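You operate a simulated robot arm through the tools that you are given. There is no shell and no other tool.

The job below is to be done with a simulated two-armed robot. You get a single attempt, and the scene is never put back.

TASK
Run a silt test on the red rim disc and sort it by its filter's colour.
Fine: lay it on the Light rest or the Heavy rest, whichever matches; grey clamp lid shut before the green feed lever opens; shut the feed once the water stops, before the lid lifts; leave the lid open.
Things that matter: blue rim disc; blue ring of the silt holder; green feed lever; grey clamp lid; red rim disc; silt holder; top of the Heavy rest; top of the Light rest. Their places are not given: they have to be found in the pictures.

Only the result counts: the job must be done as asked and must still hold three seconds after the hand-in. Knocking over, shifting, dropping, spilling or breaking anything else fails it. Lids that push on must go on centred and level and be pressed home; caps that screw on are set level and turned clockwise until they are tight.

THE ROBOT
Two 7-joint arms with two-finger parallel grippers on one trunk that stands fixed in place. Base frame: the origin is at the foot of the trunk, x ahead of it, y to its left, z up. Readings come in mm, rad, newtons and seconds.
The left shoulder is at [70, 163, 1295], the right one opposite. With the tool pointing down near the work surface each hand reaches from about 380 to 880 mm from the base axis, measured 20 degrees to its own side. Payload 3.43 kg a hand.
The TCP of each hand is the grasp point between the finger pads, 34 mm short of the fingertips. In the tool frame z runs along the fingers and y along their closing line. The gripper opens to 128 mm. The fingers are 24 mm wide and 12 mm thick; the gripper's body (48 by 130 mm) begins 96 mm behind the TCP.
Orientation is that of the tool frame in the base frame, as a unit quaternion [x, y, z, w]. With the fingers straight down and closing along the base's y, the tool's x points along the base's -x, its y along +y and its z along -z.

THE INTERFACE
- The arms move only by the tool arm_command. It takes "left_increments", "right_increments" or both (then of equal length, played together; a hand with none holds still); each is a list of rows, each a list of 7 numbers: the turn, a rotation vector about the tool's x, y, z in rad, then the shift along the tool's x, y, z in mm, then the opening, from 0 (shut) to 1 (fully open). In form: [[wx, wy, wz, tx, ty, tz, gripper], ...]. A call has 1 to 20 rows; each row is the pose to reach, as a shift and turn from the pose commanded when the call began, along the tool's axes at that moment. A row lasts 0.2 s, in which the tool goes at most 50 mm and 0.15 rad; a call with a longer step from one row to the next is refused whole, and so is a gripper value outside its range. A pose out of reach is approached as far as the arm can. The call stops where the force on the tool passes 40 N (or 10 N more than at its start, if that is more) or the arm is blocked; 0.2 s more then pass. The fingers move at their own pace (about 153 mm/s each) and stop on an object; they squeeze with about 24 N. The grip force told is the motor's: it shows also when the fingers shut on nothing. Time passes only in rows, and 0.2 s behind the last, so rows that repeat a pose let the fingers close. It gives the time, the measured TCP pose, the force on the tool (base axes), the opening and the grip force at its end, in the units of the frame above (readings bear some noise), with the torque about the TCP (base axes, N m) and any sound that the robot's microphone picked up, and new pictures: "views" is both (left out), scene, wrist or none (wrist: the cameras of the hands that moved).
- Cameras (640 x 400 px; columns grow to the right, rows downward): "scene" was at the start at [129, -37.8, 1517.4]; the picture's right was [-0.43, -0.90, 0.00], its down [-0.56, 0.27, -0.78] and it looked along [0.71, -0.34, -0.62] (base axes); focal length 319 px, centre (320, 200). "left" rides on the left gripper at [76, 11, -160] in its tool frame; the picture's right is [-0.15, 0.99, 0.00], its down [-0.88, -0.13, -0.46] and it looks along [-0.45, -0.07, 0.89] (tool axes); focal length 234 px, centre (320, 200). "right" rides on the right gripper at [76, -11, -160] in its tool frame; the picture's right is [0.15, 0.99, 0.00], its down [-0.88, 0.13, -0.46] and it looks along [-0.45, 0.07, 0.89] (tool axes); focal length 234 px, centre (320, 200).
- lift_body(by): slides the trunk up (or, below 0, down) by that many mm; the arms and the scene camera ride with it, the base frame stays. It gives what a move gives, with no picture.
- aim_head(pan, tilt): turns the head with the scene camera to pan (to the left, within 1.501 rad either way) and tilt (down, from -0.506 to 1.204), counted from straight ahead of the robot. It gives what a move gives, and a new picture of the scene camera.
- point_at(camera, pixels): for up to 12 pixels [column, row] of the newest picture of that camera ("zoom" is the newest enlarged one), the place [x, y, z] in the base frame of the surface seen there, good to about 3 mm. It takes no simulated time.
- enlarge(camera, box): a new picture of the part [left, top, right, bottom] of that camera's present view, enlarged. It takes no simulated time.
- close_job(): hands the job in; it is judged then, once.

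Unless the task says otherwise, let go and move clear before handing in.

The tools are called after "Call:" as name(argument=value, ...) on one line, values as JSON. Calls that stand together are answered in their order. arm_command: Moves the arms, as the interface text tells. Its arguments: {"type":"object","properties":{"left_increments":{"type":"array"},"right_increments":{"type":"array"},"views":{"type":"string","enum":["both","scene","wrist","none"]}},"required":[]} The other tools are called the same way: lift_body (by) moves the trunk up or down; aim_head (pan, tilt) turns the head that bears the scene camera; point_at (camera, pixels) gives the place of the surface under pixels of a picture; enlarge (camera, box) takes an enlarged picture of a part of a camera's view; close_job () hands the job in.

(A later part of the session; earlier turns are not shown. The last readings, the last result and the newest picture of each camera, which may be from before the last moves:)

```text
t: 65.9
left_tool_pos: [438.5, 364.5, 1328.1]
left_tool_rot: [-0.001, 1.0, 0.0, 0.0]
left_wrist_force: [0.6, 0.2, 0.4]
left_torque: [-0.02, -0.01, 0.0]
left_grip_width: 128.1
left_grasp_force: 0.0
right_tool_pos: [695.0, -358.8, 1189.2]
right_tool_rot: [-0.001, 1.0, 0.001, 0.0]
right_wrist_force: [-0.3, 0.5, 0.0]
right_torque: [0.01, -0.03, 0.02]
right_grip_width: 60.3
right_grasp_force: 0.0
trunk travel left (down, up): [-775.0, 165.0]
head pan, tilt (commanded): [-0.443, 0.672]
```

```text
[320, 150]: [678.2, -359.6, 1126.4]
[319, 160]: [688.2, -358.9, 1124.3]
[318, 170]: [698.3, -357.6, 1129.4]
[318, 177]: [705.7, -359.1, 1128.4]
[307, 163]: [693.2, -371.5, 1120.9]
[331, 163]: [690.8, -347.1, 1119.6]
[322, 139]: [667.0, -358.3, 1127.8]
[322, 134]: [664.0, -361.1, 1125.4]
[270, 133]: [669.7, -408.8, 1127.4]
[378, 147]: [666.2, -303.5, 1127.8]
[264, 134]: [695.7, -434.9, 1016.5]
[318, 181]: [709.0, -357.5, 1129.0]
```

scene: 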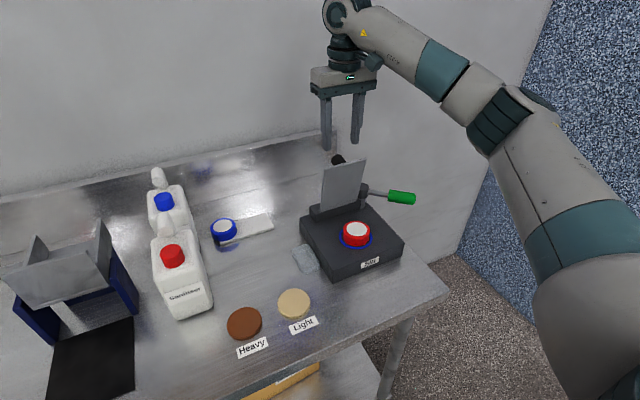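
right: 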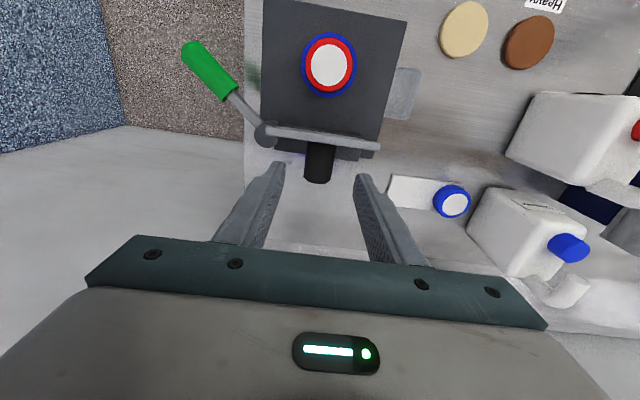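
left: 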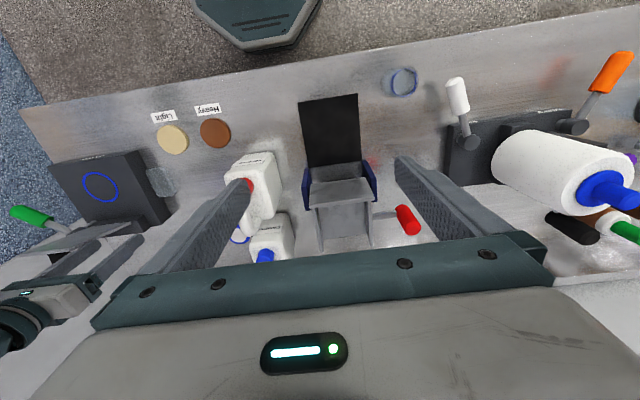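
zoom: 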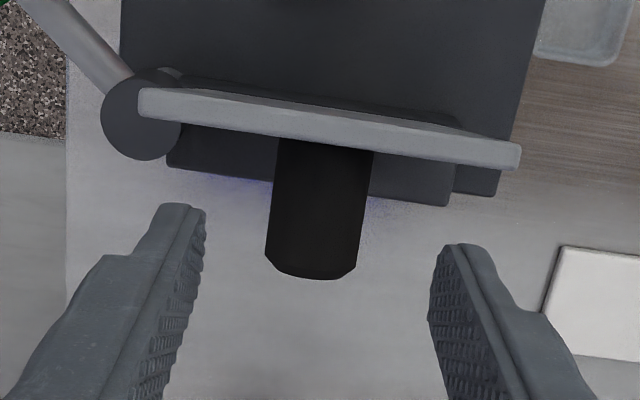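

The knob runs x 672–709, centred on y −359 with its top at z 1127. I'll lower the fingers either side of its outer half and close.

Call:
arm_command(right_increments=[[0, 0, 0, 0, -0.5, 20, 0.47], [0, 0, 0, 0, -0.5, 40, 0.47], [0, 0, 0, 0, -0.5, 56, 0.47], [0, 0, 0, 0, -0.5, 56, 0.47]])

```text
t: 66.9
left_tool_pos: [439.0, 364.8, 1327.6]
left_tool_rot: [0.0, 1.0, 0.0, 0.001]
left_wrist_force: [0.3, 0.5, 0.1]
left_torque: [0.01, -0.02, 0.02]
left_grip_width: 127.8
left_grasp_force: 0.1
right_tool_pos: [694.3, -360.7, 1131.2]
right_tool_rot: [0.0, 1.0, -0.001, 0.001]
right_wrist_force: [0.0, -0.6, -1.0]
right_torque: [0.01, 0.01, 0.02]
right_grip_width: 60.3
right_grasp_force: 0.0
trunk travel left (down, up): [-775.0, 165.0]
head pan, tilt (commanded): [-0.443, 0.672]
```

scene: 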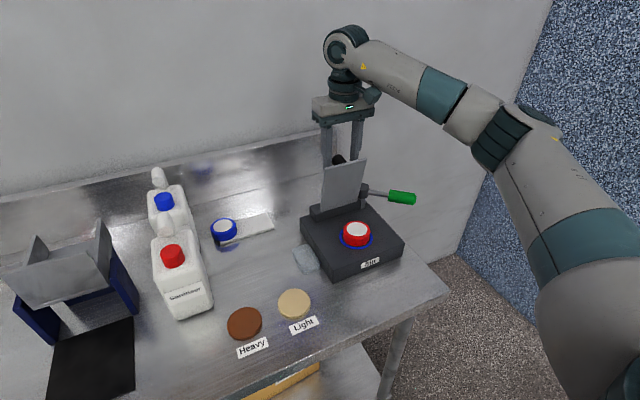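
right: 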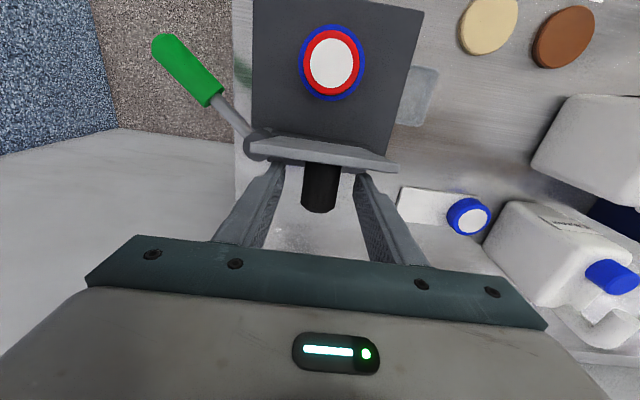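

The fingers straddle the knob, whose end is at (319,212). I'll close on it now.

Call:
arm_command(right_increments=[[0, 0, 0, -2, 1, 0, 0.35], [0, 0, 0, -2, 1, 0, 0.15], [0, 0, 0, -2, 1, 0, 0.15], [0, 0, 0, -2, 1, 0, 0.15]], views="wrist")

```text
t: 67.9
left_tool_pos: [439.3, 364.6, 1328.9]
left_tool_rot: [-0.001, 1.0, 0.0, 0.0]
left_wrist_force: [0.2, -0.3, -0.3]
left_torque: [0.0, -0.05, 0.01]
left_grip_width: 127.9
left_grasp_force: 0.0
right_tool_pos: [696.2, -360.1, 1131.8]
right_tool_rot: [0.0, 1.0, 0.001, 0.001]
right_wrist_force: [0.1, -5.8, 1.9]
right_torque: [-0.34, 0.01, 0.64]
right_grip_width: 28.8
right_grasp_force: 45.2
trunk travel left (down, up): [-775.0, 165.0]
head pan, tilt (commanded): [-0.443, 0.672]
```

right: 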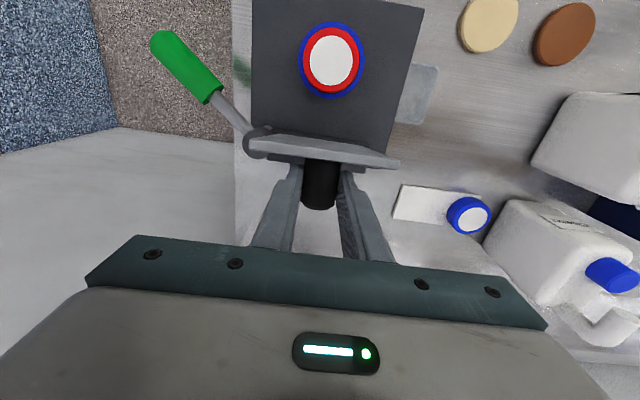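

The knob is held at 28.8 mm. A −5.8 N sideways push says I'm about a millimetre off in +y, so I'll correct that and start swinging the lid forward along the arc, watching the force.

Call:
arm_command(right_increments=[[0, 0, 0, 5, -1, 0, 0.15], [0, 0, 0, 15, -1, 0, 0.15], [0, 0, 0, 26.8, -1, 1.1, 0.15], [0, 0, 0, 26.8, -1, 1.1, 0.15]], views="scene")

```text
t: 68.9
left_tool_pos: [438.0, 365.8, 1328.7]
left_tool_rot: [-0.001, 1.0, -0.001, 0.0]
left_wrist_force: [-0.1, 0.9, 0.0]
left_torque: [0.0, -0.04, 0.0]
left_grip_width: 128.1
left_grasp_force: 0.0
right_tool_pos: [672.0, -359.9, 1129.7]
right_tool_rot: [0.0, 1.0, 0.001, 0.001]
right_wrist_force: [6.6, 0.5, 7.8]
right_torque: [0.11, -0.93, -0.34]
right_grip_width: 29.0
right_grasp_force: 44.9
trunk travel left (down, up): [-775.0, 165.0]
head pan, tilt (commanded): [-0.443, 0.672]
```

scene: 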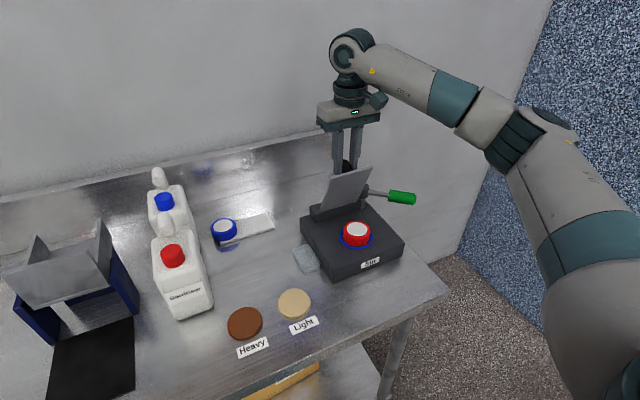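

The lid follows the hand, with moderate forces of 6.6 N in x and 7.8 N up, so the true arc lies a little higher than mine. I'll continue with a 2 mm lift added.

Call:
arm_command(right_increments=[[0, 0, 0, 6, 0, -1.5, 0.15], [0, 0, 0, 11.6, 0, 0.2, 0.15], [0, 0, 0, 22.9, 0, 3.3, 0.15], [0, 0, 0, 33.9, 0, 7.4, 0.15], [0, 0, 0, 44.6, 0, 12.5, 0.15], [0, 0, 0, 44.6, 0, 12.5, 0.15]], views="scene")

```text
t: 70.3
left_tool_pos: [440.2, 362.7, 1327.2]
left_tool_rot: [-0.001, 1.0, 0.0, 0.0]
left_wrist_force: [-0.2, 0.1, 0.0]
left_torque: [0.0, -0.02, 0.02]
left_grip_width: 127.9
left_grasp_force: 0.0
right_tool_pos: [627.3, -360.2, 1115.6]
right_tool_rot: [0.001, 1.0, 0.001, 0.0]
right_wrist_force: [11.8, -7.2, 0.2]
right_torque: [-0.69, -1.58, 1.48]
right_grip_width: 28.9
right_grasp_force: 44.9
trunk travel left (down, up): [-775.0, 165.0]
head pan, tilt (commanded): [-0.443, 0.672]
```

scene: 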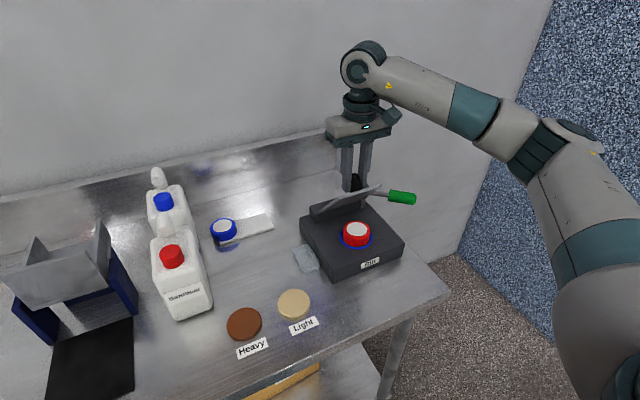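

The lid is about halfway down with x resistance at 11.8 N. I'll look closely at the fingers on the knob before continuing.

Call:
enlarge(camera="scene", box=[300, 130, 420, 220])

Call:
point_at(camera="scene", pixels=[[316, 217], [330, 203], [355, 194], [383, 187], [372, 195], [352, 183], [340, 205]])

```text
4.44 times, centred on (360, 175) of scene
```

zoom: 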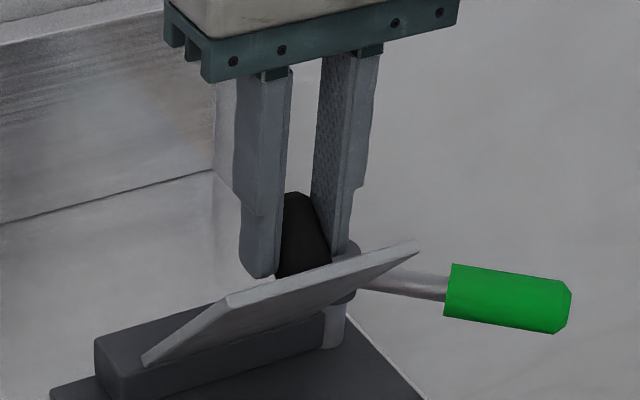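

```text
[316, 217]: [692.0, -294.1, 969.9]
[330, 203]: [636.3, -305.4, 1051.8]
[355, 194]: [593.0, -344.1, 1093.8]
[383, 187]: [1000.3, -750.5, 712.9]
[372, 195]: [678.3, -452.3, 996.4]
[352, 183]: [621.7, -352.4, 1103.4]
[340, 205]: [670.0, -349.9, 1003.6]
```

The grip looks sound and the fingertips clear the lid. I'll carry on down the arc to about 25°, dropping most of the extra lift.

Call:
arm_command(right_increments=[[0, 0, 0, 10.1, 0, 7, 0.15], [0, 0, 0, 19.7, 0, 14, 0.15], [0, 0, 0, 28.7, 0, 21.7, 0.15], [0, 0, 0, 36.9, 0, 30, 0.15], [0, 0, 0, 44.4, 0, 39, 0.15], [0, 0, 0, 44.4, 0, 39, 0.15]], views="scene")

```text
t: 71.7
left_tool_pos: [442.1, 364.7, 1328.0]
left_tool_rot: [-0.001, 1.0, 0.0, -0.001]
left_wrist_force: [0.9, 0.0, -0.6]
left_torque: [0.0, 0.0, 0.03]
left_grip_width: 127.9
left_grasp_force: 0.1
right_tool_pos: [585.1, -359.8, 1077.8]
right_tool_rot: [0.0, 1.0, 0.001, 0.0]
right_wrist_force: [16.9, -7.8, 1.8]
right_torque: [-0.81, -1.78, 0.57]
right_grip_width: 29.3
right_grasp_force: 44.5
trunk travel left (down, up): [-775.0, 165.0]
head pan, tilt (commanded): [-0.443, 0.672]
```

scene: 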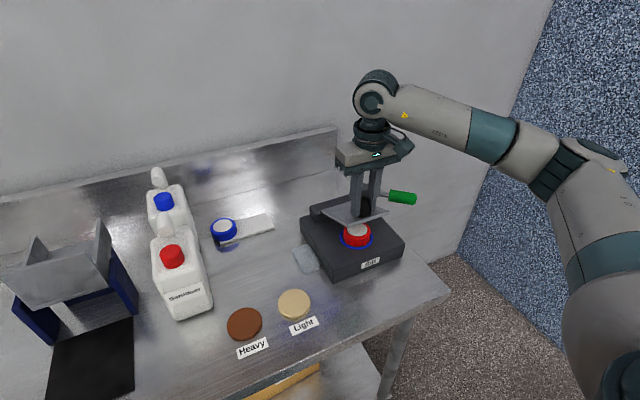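

The lid is at about 25°, and the pull toward the hinge of about 12 N says my arc's centre should lie about 3 mm further back. I'll apply that and go on to about 8°.

Call:
arm_command(right_increments=[[0, 0, 0, -1, 0, 2, 0.15], [0, 0, 0, 3.5, 0, 10, 0.15], [0, 0, 0, 9.4, 0, 20, 0.15], [0, 0, 0, 14.3, 0, 30.7, 0.15], [0, 0, 0, 14.3, 0, 30.7, 0.15]], views="scene")

```text
t: 72.9
left_tool_pos: [439.4, 364.9, 1327.9]
left_tool_rot: [-0.001, 1.0, 0.0, 0.0]
left_wrist_force: [-0.7, 1.0, -0.6]
left_torque: [0.02, -0.05, -0.01]
left_grip_width: 127.7
left_grasp_force: 0.1
right_tool_pos: [566.9, -359.2, 1044.8]
right_tool_rot: [0.001, 1.0, 0.001, 0.0]
right_wrist_force: [7.9, -4.6, 8.8]
right_torque: [-0.84, -1.54, 0.39]
right_grip_width: 29.2
right_grasp_force: 44.5
trunk travel left (down, up): [-775.0, 165.0]
head pan, tilt (commanded): [-0.443, 0.672]
```

scene: 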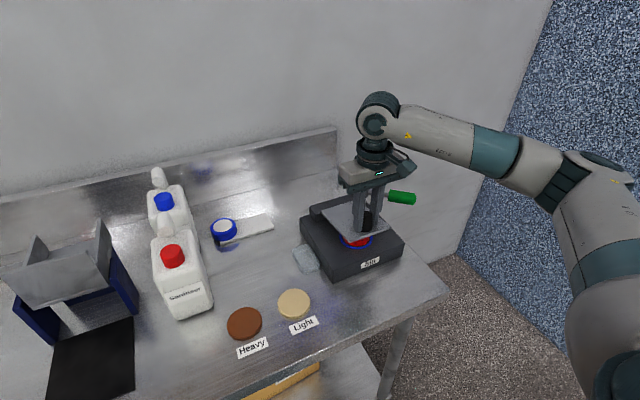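

Forces have settled to about 8–9 N at roughly 10°. I'll bring it down the last 20 mm in small steps until it presses on the disc.

Call:
arm_command(right_increments=[[0, 0, 0, 2, 0, 5, 0.15], [0, 0, 0, 4, 0, 10, 0.15], [0, 0, 0, 5.2, 0, 14, 0.15], [0, 0, 0, 5.2, 0, 14, 0.15]], views="scene")

```text
t: 73.9
left_tool_pos: [439.9, 365.5, 1327.9]
left_tool_rot: [-0.001, 1.0, 0.0, 0.0]
left_wrist_force: [0.4, 0.4, 0.6]
left_torque: [-0.02, 0.0, 0.04]
left_grip_width: 127.9
left_grasp_force: 0.0
right_tool_pos: [563.1, -359.7, 1032.3]
right_tool_rot: [-0.001, 1.0, 0.001, 0.001]
right_wrist_force: [7.7, -5.3, 9.6]
right_torque: [-0.92, -1.52, 0.31]
right_grip_width: 29.1
right_grasp_force: 45.1
trunk travel left (down, up): [-775.0, 165.0]
head pan, tilt (commanded): [-0.443, 0.672]
```

scene: 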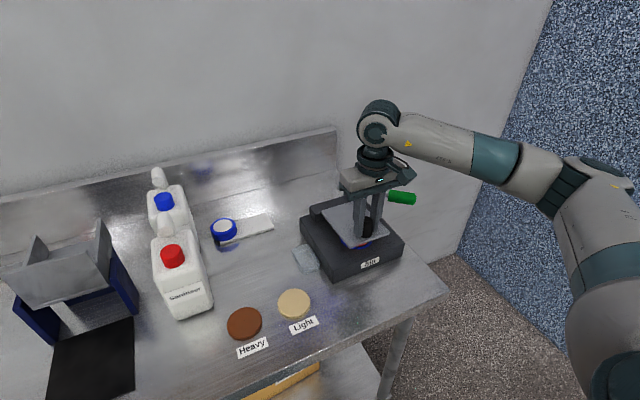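

Call:
enlarge(camera="scene", box=[310, 160, 430, 270])

Call:
arm_command(right_increments=[[0, 0, 0, 0.5, 0, 2, 0.15], [0, 0, 0, 1, 0, 4, 0.15], [0, 0, 0, 1.3, 0, 6, 0.15], [0, 0, 0, 1.5, 0, 8, 0.15], [0, 0, 0, 1.5, 0, 8, 0.15]], views="scene")

```text
3.64 times, centred on (370, 215) of scene
```

zoom: 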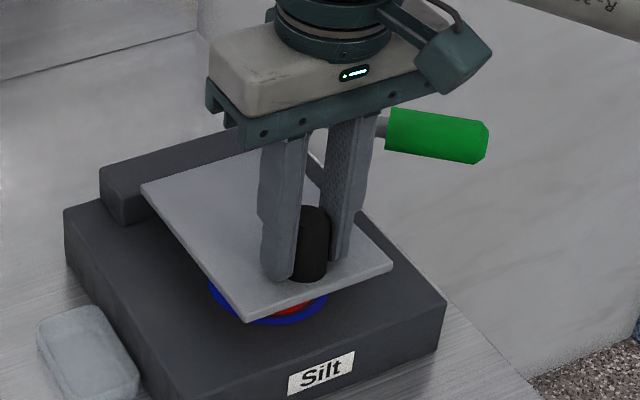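

```text
t: 75.1
left_tool_pos: [439.6, 365.0, 1328.0]
left_tool_rot: [-0.001, 1.0, -0.001, 0.0]
left_wrist_force: [0.8, 0.4, -0.1]
left_torque: [0.04, -0.04, -0.01]
left_grip_width: 128.1
left_grasp_force: 0.0
right_tool_pos: [562.3, -359.5, 1023.6]
right_tool_rot: [0.0, 1.0, 0.001, 0.0]
right_wrist_force: [11.9, -2.2, 8.9]
right_torque: [-0.91, -1.71, 0.31]
right_grip_width: 28.9
right_grasp_force: 44.7
trunk travel left (down, up): [-775.0, 165.0]
head pan, tilt (commanded): [-0.443, 0.672]
```

scene: 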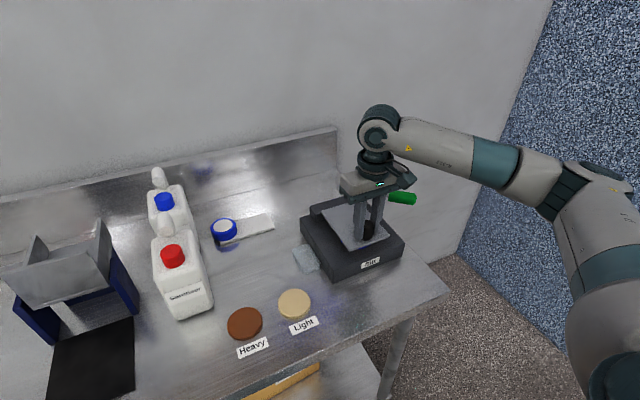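

The lid is nearly level now and z force is still only about 9 N. I'll look closely and press further.

Call:
enlarge(camera="scene", box=[310, 160, 430, 270])

Call:
arm_command(right_increments=[[0, 0, 0, -1, 0, 1.5, 0.15], [0, 0, 0, -1, 0, 3, 0.15], [0, 0, 0, -1, 0, 4.5, 0.15], [0, 0, 0, -1, 0, 6, 0.15], [0, 0, 0, -1, 0, 7.5, 0.15], [0, 0, 0, -1, 0, 9, 0.15]], views="scene")

```text
3.64 times, centred on (370, 215) of scene
```

zoom: 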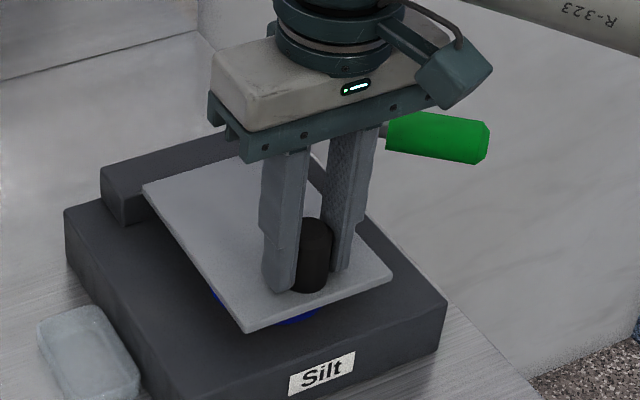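

```text
t: 76.3
left_tool_pos: [436.7, 367.1, 1328.4]
left_tool_rot: [-0.001, 1.0, -0.002, 0.002]
left_wrist_force: [-0.2, 0.2, 0.1]
left_torque: [-0.02, -0.04, -0.02]
left_grip_width: 128.1
left_grasp_force: 0.0
right_tool_pos: [561.8, -359.9, 1022.6]
right_tool_rot: [0.0, 1.0, 0.001, 0.004]
right_wrist_force: [-7.9, 0.2, 17.0]
right_torque: [-0.74, 1.26, -0.17]
right_grip_width: 28.9
right_grasp_force: 45.4
trunk travel left (down, up): [-775.0, 165.0]
head pan, tilt (commanded): [-0.443, 0.672]
stopped in row 6 (right hand): the force on the tool passed its limit at 42 N (the readings are from after the stop); the commanded pose is now the measured one
```

scene: 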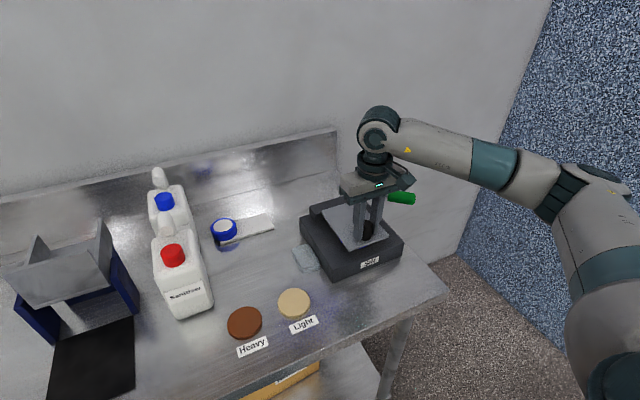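

The call stopped at 42 N, with the lid pressed down at TCP z 1022.6. I'll check the lid's level from its surface points.

Call:
enlarge(camera="scene", box=[310, 160, 430, 270])

Call:
point_at(camera="scene", pixels=[[320, 213], [325, 220], [330, 228], [336, 238], [340, 245], [345, 240], [335, 210], [340, 220], [374, 234], [370, 238], [342, 247], [340, 230]])

```text
3.64 times, centred on (370, 215) of scene
```

zoom: 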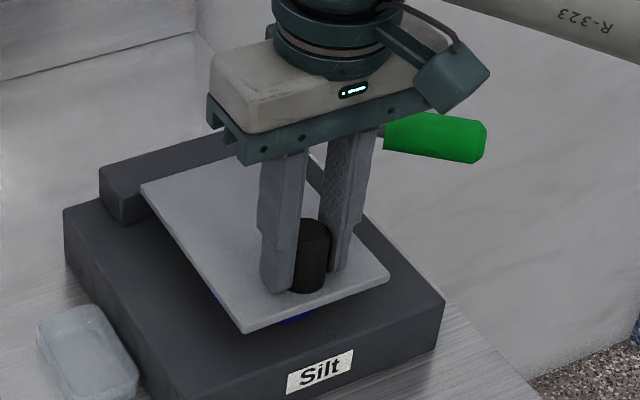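

```text
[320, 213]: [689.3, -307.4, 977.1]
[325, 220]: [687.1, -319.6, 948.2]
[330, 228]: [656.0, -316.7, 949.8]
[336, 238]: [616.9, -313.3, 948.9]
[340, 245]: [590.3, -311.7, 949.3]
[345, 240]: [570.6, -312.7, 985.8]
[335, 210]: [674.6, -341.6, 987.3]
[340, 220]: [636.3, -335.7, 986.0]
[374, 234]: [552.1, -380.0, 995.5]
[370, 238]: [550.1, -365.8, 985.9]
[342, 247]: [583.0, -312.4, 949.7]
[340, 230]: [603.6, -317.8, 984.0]
```

The lid's top reads 984–987 from back to front, so it is shut and level on the disc. I'll let go of the knob and rise, then view the lever.

Call:
arm_command(right_increments=[[0, 0, 0, 0, 0, 0, 0.3], [0, 0, 0, 0, 0, 0, 0.47], [0, 0, 0, 0, 0, 0, 0.47], [0, 0, 0, 0, 0, -30, 0.47], [0, 0, 0, 0, 0, -75, 0.47], [0, 0, 0, 0, 0, -120, 0.47], [0, 0, 0, 0, 0, -160, 0.47], [0, 0, 0, 0, 0, -160, 0.47]])

```text
t: 78.1
left_tool_pos: [438.3, 364.7, 1327.9]
left_tool_rot: [-0.001, 1.0, 0.0, 0.0]
left_wrist_force: [1.1, -0.3, 0.6]
left_torque: [-0.01, 0.01, 0.01]
left_grip_width: 127.8
left_grasp_force: 0.1
right_tool_pos: [561.1, -358.5, 1176.3]
right_tool_rot: [0.0, 1.0, 0.001, 0.003]
right_wrist_force: [1.1, -0.7, -0.4]
right_torque: [0.01, -0.02, 0.02]
right_grip_width: 60.2
right_grasp_force: 0.1
trunk travel left (down, up): [-775.0, 165.0]
head pan, tilt (commanded): [-0.443, 0.672]
```

scene: 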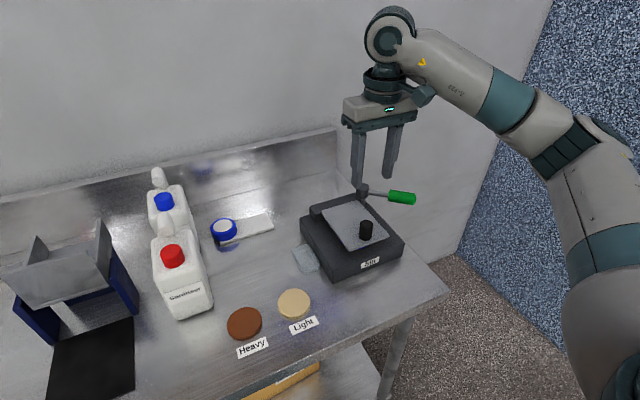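
right: 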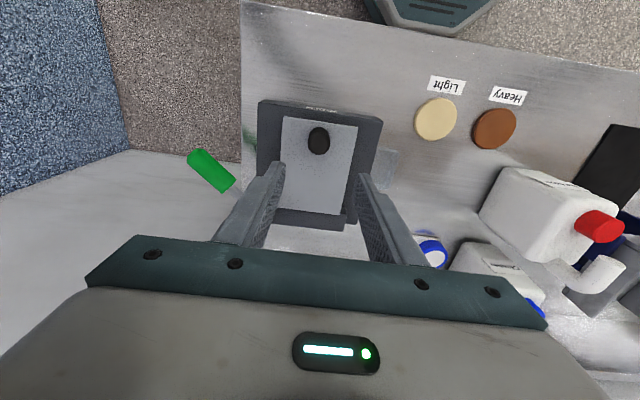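

The lid stays shut with the knob now upright at (366,230). I'll move over the green lever with the fingers turned square to it, so I can push it either way.

Call:
arm_command(right_increments=[[0, 0, -0.13, -10, -25, 0, 0.47], [0, 0, -0.26, -20, -50, 0, 0.47], [0, 0, -0.39, -30, -75, 0, 0.47], [0, 0, -0.52, -40, -100, 0, 0.47], [0, 0, -0.65, -50, -125, 0, 0.47], [0, 0, -0.76, -61, -149, 0, 0.47], [0, 0, -0.76, -61, -149, 10, 0.47]])

```text
t: 79.7
left_tool_pos: [435.8, 362.8, 1330.7]
left_tool_rot: [-0.001, 1.0, 0.0, 0.001]
left_wrist_force: [-1.1, 0.5, 0.6]
left_torque: [0.02, -0.07, 0.05]
left_grip_width: 127.9
left_grasp_force: 0.0
right_tool_pos: [531.8, -423.9, 1118.1]
right_tool_rot: [-0.297, 0.955, -0.005, 0.006]
right_wrist_force: [0.2, -0.6, 0.0]
right_torque: [0.01, -0.06, 0.02]
right_grip_width: 60.3
right_grasp_force: 0.2
right hand out of reach, approached as far as the arm can: row 4, 5, 6, 7
trunk travel left (down, up): [-775.0, 165.0]
head pan, tilt (commanded): [-0.443, 0.672]
```

scene: 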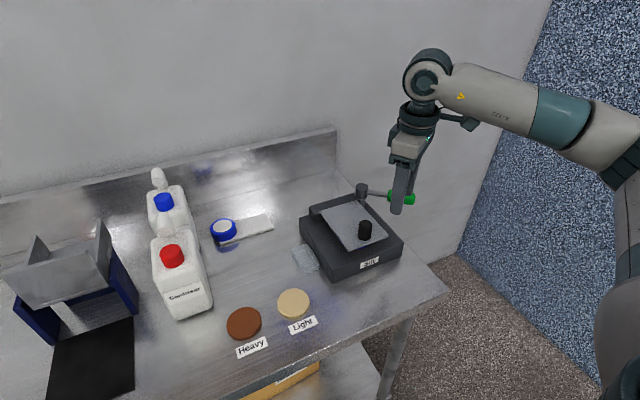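
right: 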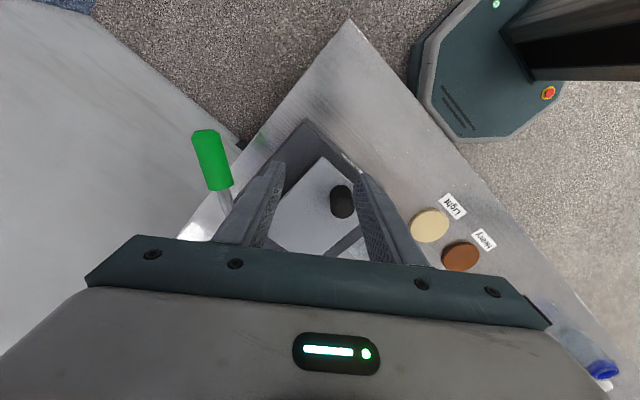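

That yaw direction hits a wrist limit, and the hand stopped at (532,−424,1118). A plain closed-finger push needs no special yaw, so I'll turn back to straight, close the fingers and go above the gap between lever and lid.

Call:
arm_command(right_increments=[[0, 0, 0.13, 0, 0, -20, 0.3], [0, 0, 0.26, 0, 0, -42, 0.1], [0, 0, 0.39, -10, -25, -42, 0], [0, 0, 0.52, -20, -50, -42, 0], [0, 0, 0.603, -30, -76, -42, 0], [0, 0, 0.603, -30, -76, -42, 0]])

```text
t: 81.1
left_tool_pos: [439.3, 365.8, 1327.1]
left_tool_rot: [-0.001, 1.0, -0.001, 0.0]
left_wrist_force: [-0.3, 0.0, 0.2]
left_torque: [0.02, 0.01, 0.01]
left_grip_width: 127.8
left_grasp_force: 0.0
right_tool_pos: [602.5, -469.5, 1158.9]
right_tool_rot: [0.002, 1.0, -0.004, 0.006]
right_wrist_force: [0.2, -0.6, 0.7]
right_torque: [0.0, -0.02, -0.03]
right_grip_width: 0.1
right_grasp_force: 23.6
trunk travel left (down, up): [-775.0, 165.0]
head pan, tilt (commanded): [-0.443, 0.672]
```

scene: 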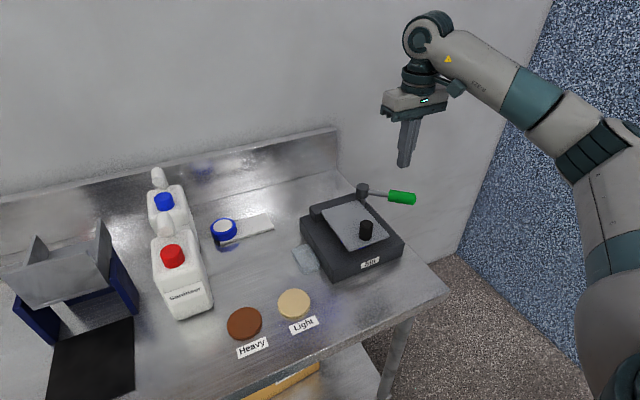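
right: 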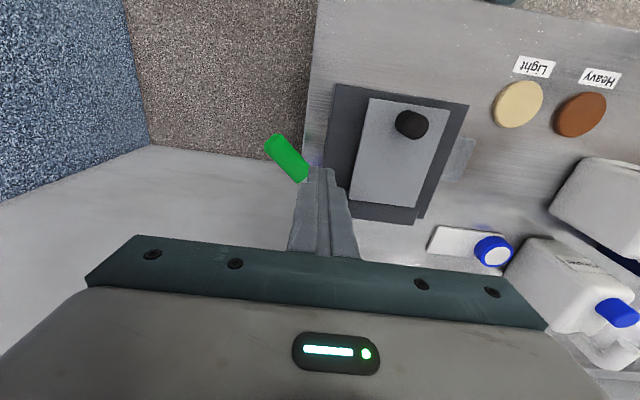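

The fingers are closed at (602,−470,1159). The lever handle shows at (286,158) in the wrist view. I'll measure the lever and look at the hub for a stop or mark.

Call:
enlarge(camera="scene", box=[345, 170, 425, 230])

Call:
point_at(camera="right", pixels=[[275, 142], [286, 158], [298, 176], [280, 163], [293, 153], [268, 137], [300, 165], [289, 178], [411, 117], [411, 125]])

Call:
point_at(camera="scene", pixels=[[391, 196], [401, 198], [412, 200], [401, 193], [401, 203], [375, 193], [382, 194], [363, 187], [366, 229], [366, 222], [366, 236], [360, 230]])

```text
6.67 times, centred on (385, 200) of scene
```

zoom: 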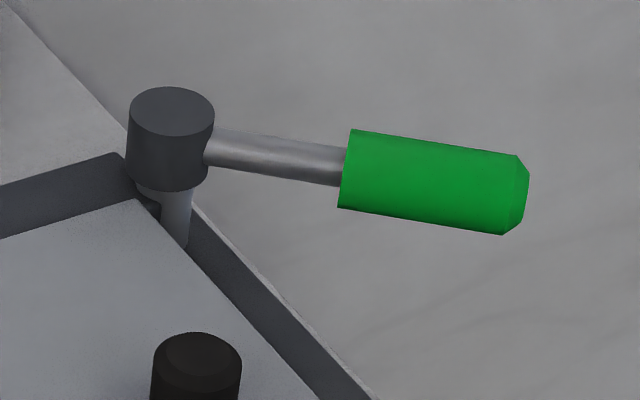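

```text
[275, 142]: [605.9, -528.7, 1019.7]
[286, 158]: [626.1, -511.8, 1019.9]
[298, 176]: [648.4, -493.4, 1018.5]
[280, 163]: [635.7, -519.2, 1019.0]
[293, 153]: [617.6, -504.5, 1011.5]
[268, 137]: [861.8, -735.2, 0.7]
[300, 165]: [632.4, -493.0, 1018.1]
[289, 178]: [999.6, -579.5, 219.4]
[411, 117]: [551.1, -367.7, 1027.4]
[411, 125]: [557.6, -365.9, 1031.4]
```

```text
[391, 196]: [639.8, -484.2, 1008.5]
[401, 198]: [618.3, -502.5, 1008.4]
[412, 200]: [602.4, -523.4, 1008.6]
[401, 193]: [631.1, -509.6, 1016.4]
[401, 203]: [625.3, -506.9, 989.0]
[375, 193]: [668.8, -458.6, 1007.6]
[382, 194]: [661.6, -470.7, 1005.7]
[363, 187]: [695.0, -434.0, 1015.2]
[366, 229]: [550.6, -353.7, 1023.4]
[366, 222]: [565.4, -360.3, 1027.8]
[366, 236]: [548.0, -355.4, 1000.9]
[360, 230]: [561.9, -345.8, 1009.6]
```

The handle's axis runs from (648,−493) to (605,−529) at z≈1004, with a radius of about 14 mm. I'll lower the closed fingers on its inner side first and push outward very gently to test which way it turns.

Call:
arm_command(right_increments=[[0, 0, 0, 5, -9, 40, 0], [0, 0, 0, 5, -9, 80, 0], [0, 0, 0, 5, -9, 115, 0], [0, 0, 0, 5, -9, 140, 0], [0, 0, 0, 5, -9, 140, 0]])

```text
t: 82.3
left_tool_pos: [438.0, 366.2, 1328.4]
left_tool_rot: [-0.001, 1.0, 0.0, 0.0]
left_wrist_force: [0.3, -0.6, -0.2]
left_torque: [0.0, -0.01, 0.01]
left_grip_width: 127.9
left_grasp_force: 0.1
right_tool_pos: [601.6, -477.1, 1015.7]
right_tool_rot: [0.001, 1.0, -0.004, 0.007]
right_wrist_force: [0.1, -0.2, -0.2]
right_torque: [0.02, 0.02, 0.01]
right_grip_width: 0.0
right_grasp_force: 23.9
trunk travel left (down, up): [-775.0, 165.0]
head pan, tilt (commanded): [-0.443, 0.672]
```

scene: 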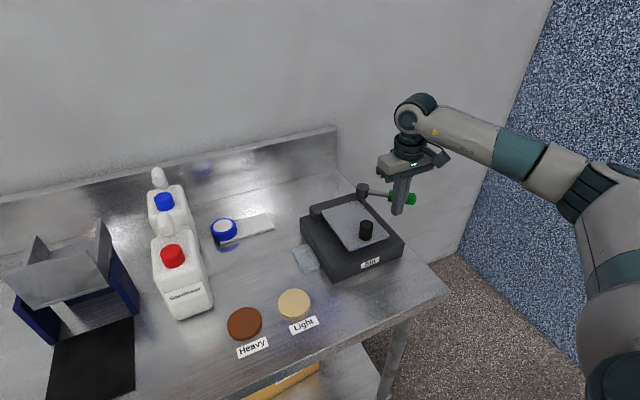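
right: 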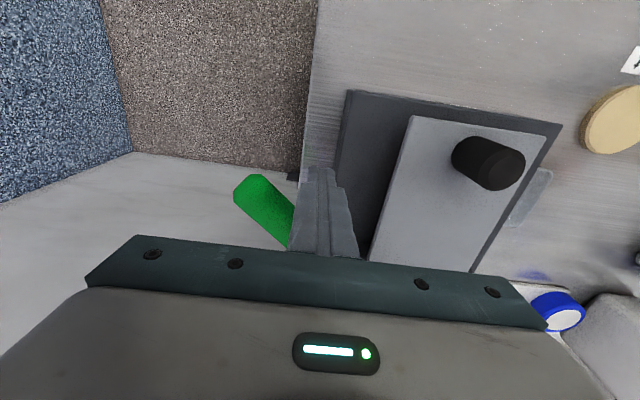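

The finger is about 10 mm from the handle on the inner side. I'll push gently outward in 4 mm steps and read the force.

Call:
arm_command(right_increments=[[0, 0, 0, -3.6, -3.5, 0, 0], [0, 0, 0, -7.2, -6.9, 0, 0], [0, 0, 0, -9.4, -9, 0, 0], [0, 0, 0, -9.4, -9, 0, 0]], views="none")

Call:
arm_command(right_increments=[[0, 0, 0, -1.5, -1.4, 0, 0], [0, 0, 0, -2.2, -2.1, 0, 0], [0, 0, 0, -2.2, -2.1, 0, 0]], views="none")

```text
t: 83.3
left_tool_pos: [440.0, 365.3, 1328.7]
left_tool_rot: [-0.001, 1.0, 0.0, 0.0]
left_wrist_force: [0.3, 0.3, 0.3]
left_torque: [0.01, 0.0, -0.05]
left_grip_width: 128.2
left_grasp_force: 0.1
right_tool_pos: [610.3, -486.9, 1018.2]
right_tool_rot: [0.002, 1.0, -0.004, 0.006]
right_wrist_force: [0.7, -0.5, -0.9]
right_torque: [-0.01, -0.01, 0.03]
right_grip_width: 0.0
right_grasp_force: 24.3
trunk travel left (down, up): [-775.0, 165.0]
head pan, tilt (commanded): [-0.443, 0.672]
```

```text
t: 84.1
left_tool_pos: [438.1, 365.7, 1327.7]
left_tool_rot: [-0.002, 1.0, 0.0, 0.0]
left_wrist_force: [0.1, -0.1, 0.2]
left_torque: [0.0, 0.02, 0.02]
left_grip_width: 128.2
left_grasp_force: 0.0
right_tool_pos: [612.0, -490.4, 1017.7]
right_tool_rot: [0.001, 1.0, -0.004, 0.005]
right_wrist_force: [-2.0, 0.3, 0.9]
right_torque: [-0.01, -0.01, 0.0]
right_grip_width: 0.2
right_grasp_force: 24.5
trunk travel left (down, up): [-775.0, 165.0]
head pan, tilt (commanded): [-0.443, 0.672]
```

Only about 2 N so far. I'll continue in small steps.

Call:
arm_command(right_increments=[[0, 0, 0, -1.5, -1.4, 0, 0], [0, 0, 0, -2.9, -2.8, 0, 0], [0, 0, 0, -2.9, -2.8, 0, 0]], views="wrist")

```text
t: 84.9
left_tool_pos: [439.7, 365.5, 1328.4]
left_tool_rot: [-0.001, 1.0, 0.0, -0.001]
left_wrist_force: [0.0, -0.4, 0.6]
left_torque: [0.01, -0.02, -0.01]
left_grip_width: 127.9
left_grasp_force: 0.1
right_tool_pos: [615.1, -493.6, 1018.3]
right_tool_rot: [0.001, 1.0, -0.005, 0.006]
right_wrist_force: [-0.9, 0.7, -1.0]
right_torque: [0.03, 0.04, 0.02]
right_grip_width: 0.0
right_grasp_force: 24.4
trunk travel left (down, up): [-775.0, 165.0]
head pan, tilt (commanded): [-0.443, 0.672]
```

right: 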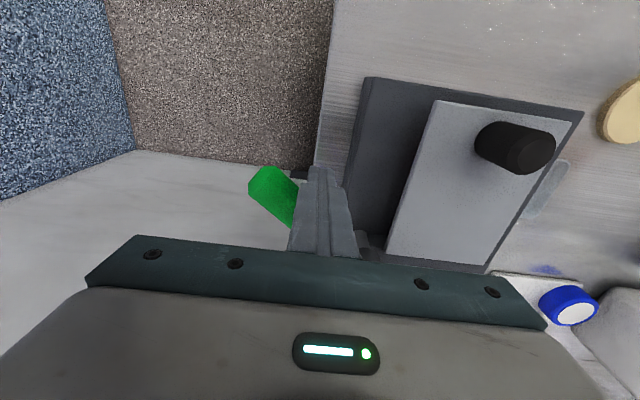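

Forces are still about 1 N. I'll check in the scene whether the finger touches the handle and whether the lever has moved.

Call:
enlarge(camera="scene", box=[345, 170, 425, 230])

Call:
point_at(camera="right", pixels=[[262, 178], [275, 195], [288, 212], [268, 190], [295, 200]])

```text
6.67 times, centred on (385, 200) of scene
```

zoom: 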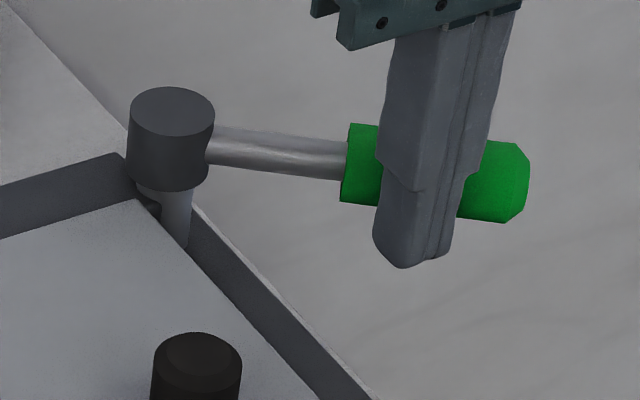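

```text
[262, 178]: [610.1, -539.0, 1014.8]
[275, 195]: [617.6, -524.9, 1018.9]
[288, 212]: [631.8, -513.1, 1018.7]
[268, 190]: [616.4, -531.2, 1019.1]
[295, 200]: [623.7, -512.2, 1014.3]
```

The handle has turned slightly outward: its tip is now about 5° further round and it moves with little force. So it opens outward. I'll continue pushing it round the hub in steps, listening for water.

Call:
arm_command(right_increments=[[0, 0, 0, -5, -6, 0, 0], [0, 0, 0, -10.3, -12.4, 0, 0], [0, 0, 0, -17, -18, 0, 0], [0, 0, 0, -23.8, -23.5, 0, 0], [0, 0, 0, -23.8, -23.5, 0, 0]])

```text
t: 86.1
left_tool_pos: [438.9, 363.8, 1329.4]
left_tool_rot: [-0.001, 1.0, 0.0, 0.0]
left_wrist_force: [0.4, 0.9, 0.6]
left_torque: [-0.02, 0.02, 0.02]
left_grip_width: 128.2
left_grasp_force: 0.1
right_tool_pos: [639.7, -518.3, 1017.8]
right_tool_rot: [0.0, 1.0, -0.005, 0.006]
right_wrist_force: [0.0, 1.4, -0.7]
right_torque: [0.01, -0.02, 0.0]
right_grip_width: 0.0
right_grasp_force: 24.5
trunk travel left (down, up): [-775.0, 165.0]
head pan, tilt (commanded): [-0.443, 0.672]
```

scene: 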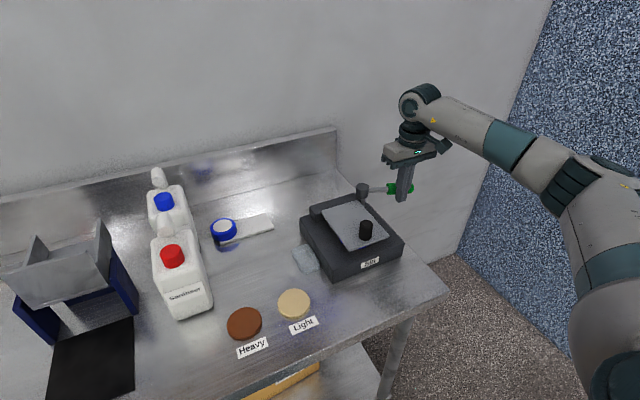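
right: 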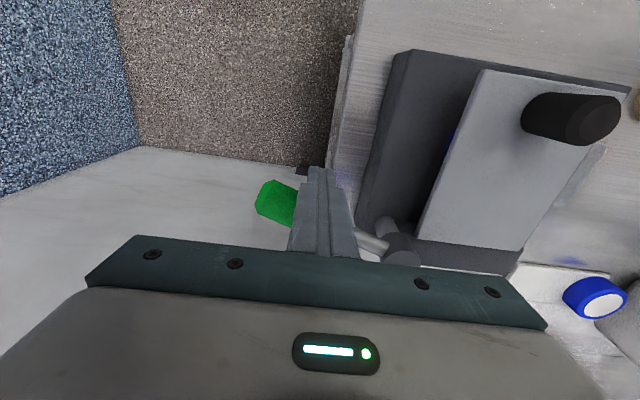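

The lever turns easily, with about 1 N and no water sound yet. I'll push on to about 100°.

Call:
arm_command(right_increments=[[0, 0, 0, -7.5, -5, 0, 0], [0, 0, 0, -15.2, -8.5, 0, 0], [0, 0, 0, -23.5, -12, 0, 0], [0, 0, 0, -31.7, -14.4, 0, 0], [0, 0, 0, -31.7, -14.4, 0, 0]])

```text
t: 87.3
left_tool_pos: [437.7, 364.9, 1327.9]
left_tool_rot: [-0.001, 1.0, 0.0, 0.0]
left_wrist_force: [0.0, 1.2, 1.2]
left_torque: [0.0, 0.02, 0.0]
left_grip_width: 128.3
left_grasp_force: 0.0
right_tool_pos: [670.1, -533.2, 1019.2]
right_tool_rot: [0.001, 1.0, -0.005, 0.006]
right_wrist_force: [0.4, -0.3, 0.5]
right_torque: [-0.02, -0.02, -0.05]
right_grip_width: 0.1
right_grasp_force: 24.2
trunk travel left (down, up): [-775.0, 165.0]
head pan, tilt (commanded): [-0.443, 0.672]
```

scene: 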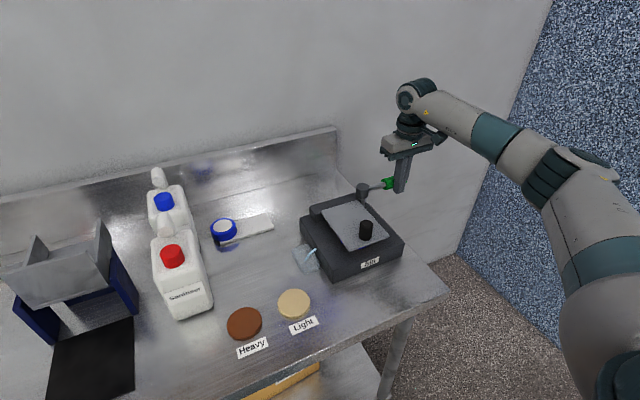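
right: 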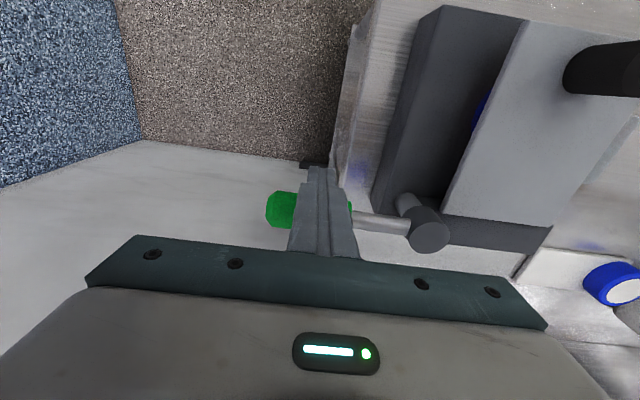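

In the scene something bluish shows at (312,250), at the dish beside the holder: it may be water running out. I'll enlarge that spot.

Call:
enlarge(camera="scene", box=[280, 220, 360, 280])

Call:
enlarge(camera="scene", box=[345, 150, 445, 230])

```text
6.67 times, centred on (320, 250) of scene
```

zoom: 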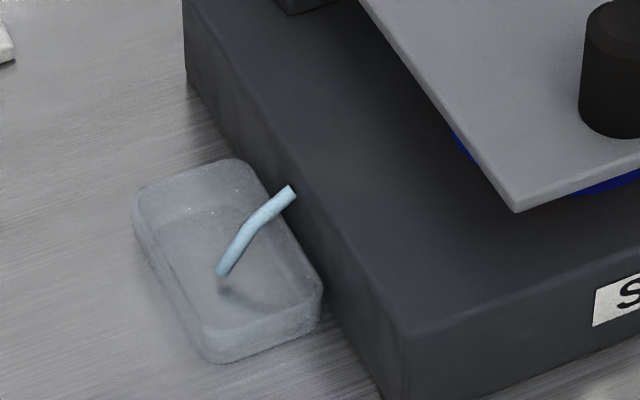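

```text
5.00 times, centred on (395, 190) of scene
```

zoom: 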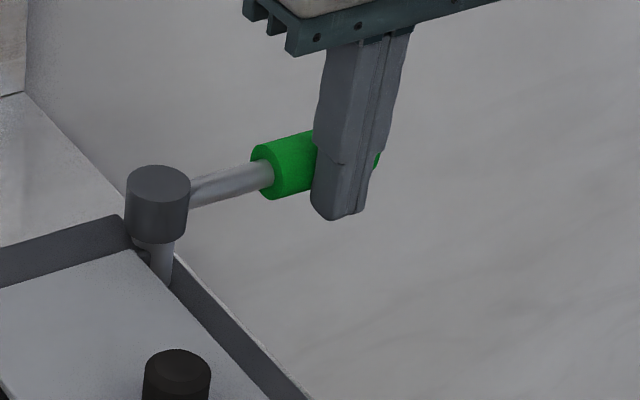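

Water is running into the dish at (240,225) of the zoom, so the feed is open at about 90°. I'll push gently a little more to see if it reaches a stop, and keep watching the water.

Call:
arm_command(right_increments=[[0, 0, 0, -6, -1.5, 0, 0], [0, 0, 0, -12, -2.5, 0, 0], [0, 0, 0, -17.3, -2.9, 0, 0], [0, 0, 0, -17.3, -2.9, 0, 0]], views="scene")

Call:
enlarge(camera="scene", box=[285, 170, 435, 280])

```text
t: 88.3
left_tool_pos: [438.3, 365.5, 1328.3]
left_tool_rot: [-0.001, 1.0, 0.0, 0.001]
left_wrist_force: [0.4, -1.0, 0.3]
left_torque: [0.01, -0.01, 0.0]
left_grip_width: 127.9
left_grasp_force: 0.0
right_tool_pos: [686.9, -535.0, 1018.1]
right_tool_rot: [0.002, 1.0, -0.003, 0.005]
right_wrist_force: [-9.6, -1.6, -1.3]
right_torque: [-0.01, 0.18, 0.05]
right_grip_width: 0.0
right_grasp_force: 23.4
trunk travel left (down, up): [-775.0, 165.0]
head pan, tilt (commanded): [-0.443, 0.672]
```

scene: 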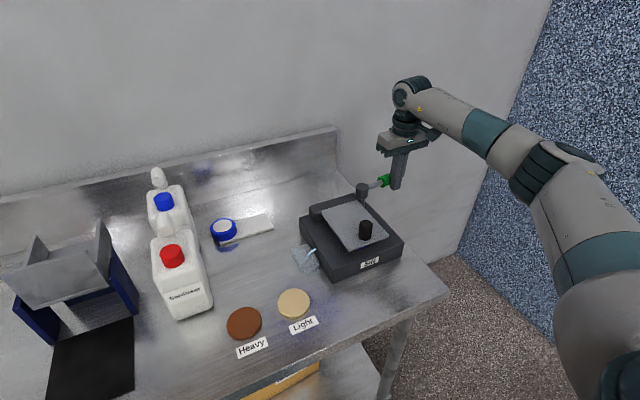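

```text
3.64 times, centred on (360, 225) of scene
```

zoom: 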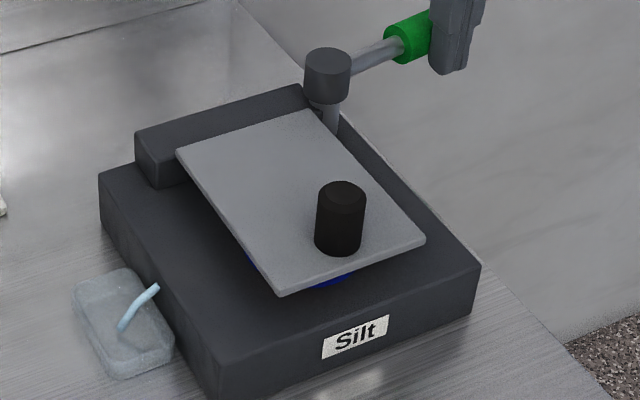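

The lever met its stop with 9.6 N at about 98°, and water is still running. I'll back the finger off, lift it clear and wait for the water to stop.

Call:
arm_command(right_increments=[[0, 0, 0, 15, 0, 0, 0], [0, 0, 0, 25, 0, 0, 0], [0, 0, 0, 25, 0, -40, 0], [0, 0, 0, 25, 0, -85, 0], [0, 0, 0, 25, 0, -130, 0], [0, 0, 0, 25, 0, -160, 0]], views="scene")

Call:
enlarge(camera="scene", box=[285, 170, 435, 280])

```text
t: 89.7
left_tool_pos: [438.9, 365.9, 1329.4]
left_tool_rot: [-0.001, 1.0, 0.0, 0.0]
left_wrist_force: [0.1, 0.4, -0.6]
left_torque: [0.01, 0.03, 0.01]
left_grip_width: 127.8
left_grasp_force: 0.0
right_tool_pos: [665.4, -532.2, 1177.1]
right_tool_rot: [0.001, 1.0, -0.005, 0.006]
right_wrist_force: [0.0, 0.1, 0.4]
right_torque: [-0.01, -0.02, 0.01]
right_grip_width: 0.1
right_grasp_force: 24.2
trunk travel left (down, up): [-775.0, 165.0]
head pan, tilt (commanded): [-0.443, 0.672]
```

scene: 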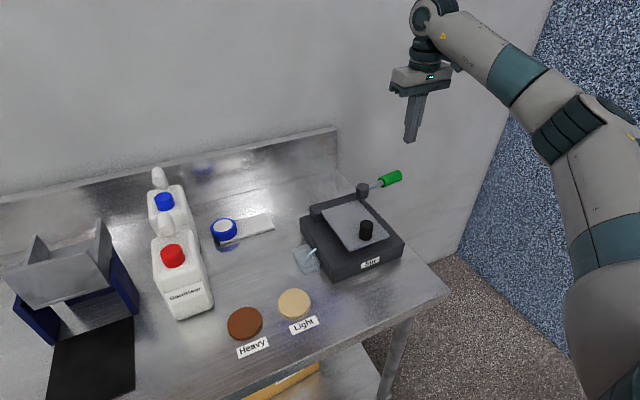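

```text
3.64 times, centred on (360, 225) of scene
```

zoom: 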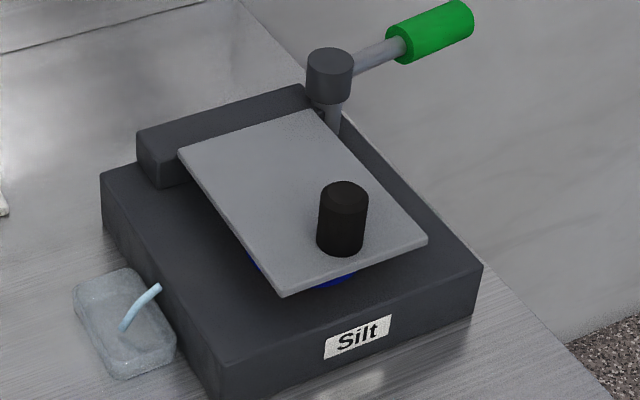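

Water is still running and the lever now points back right, handle at (391,179). While waiting I'll measure the lever and turn the hand 90° so the fingers can straddle it.

Call:
point_at(camera="scene", pixels=[[384, 182], [391, 179], [398, 176], [375, 185], [362, 186]])

Call:
arm_command(right_increments=[[0, 0, 0.14, 0, 0, 0, 0.3], [0, 0, 0.28, 0, 0, 0, 0.5], [0, 0, 0.42, 0, 0, 0, 0.625], [0, 0, 0.56, 0, 0, 0, 0.625], [0, 0, 0.7, 0, 0, 0, 0.625], [0, 0, 0.84, 0, 0, 0, 0.625], [0, 0, 0.98, 0, 0, 0, 0.625], [0, 0, 1.12, 0, 0, 0, 0.625], [0, 0, 1.26, 0, 0, 0, 0.625], [0, 0, 1.4, 0, 0, 0, 0.625], [0, 0, 1.54, 0, 0, 0, 0.625]])

```text
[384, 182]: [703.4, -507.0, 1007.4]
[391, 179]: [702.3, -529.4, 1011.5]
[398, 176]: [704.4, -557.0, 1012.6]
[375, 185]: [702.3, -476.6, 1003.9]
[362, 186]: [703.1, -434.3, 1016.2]
```

```text
t: 92.1
left_tool_pos: [439.4, 365.4, 1327.1]
left_tool_rot: [-0.001, 1.0, -0.001, -0.001]
left_wrist_force: [-1.4, -0.2, 0.1]
left_torque: [0.02, 0.01, -0.02]
left_grip_width: 127.8
left_grasp_force: 0.0
right_tool_pos: [659.6, -534.0, 1179.1]
right_tool_rot: [0.698, 0.716, 0.002, 0.008]
right_wrist_force: [0.9, -0.2, 0.6]
right_torque: [0.01, 0.02, 0.02]
right_grip_width: 80.1
right_grasp_force: 0.1
trunk travel left (down, up): [-775.0, 165.0]
head pan, tilt (commanded): [-0.443, 0.672]
```

scene: 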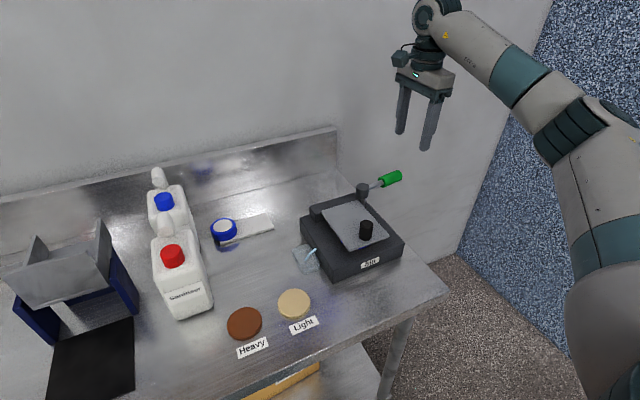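
right: 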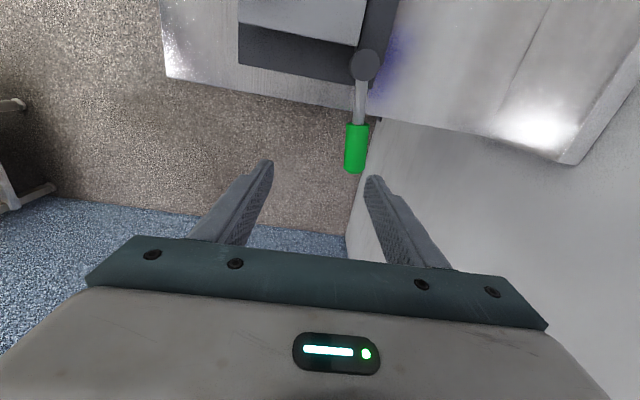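

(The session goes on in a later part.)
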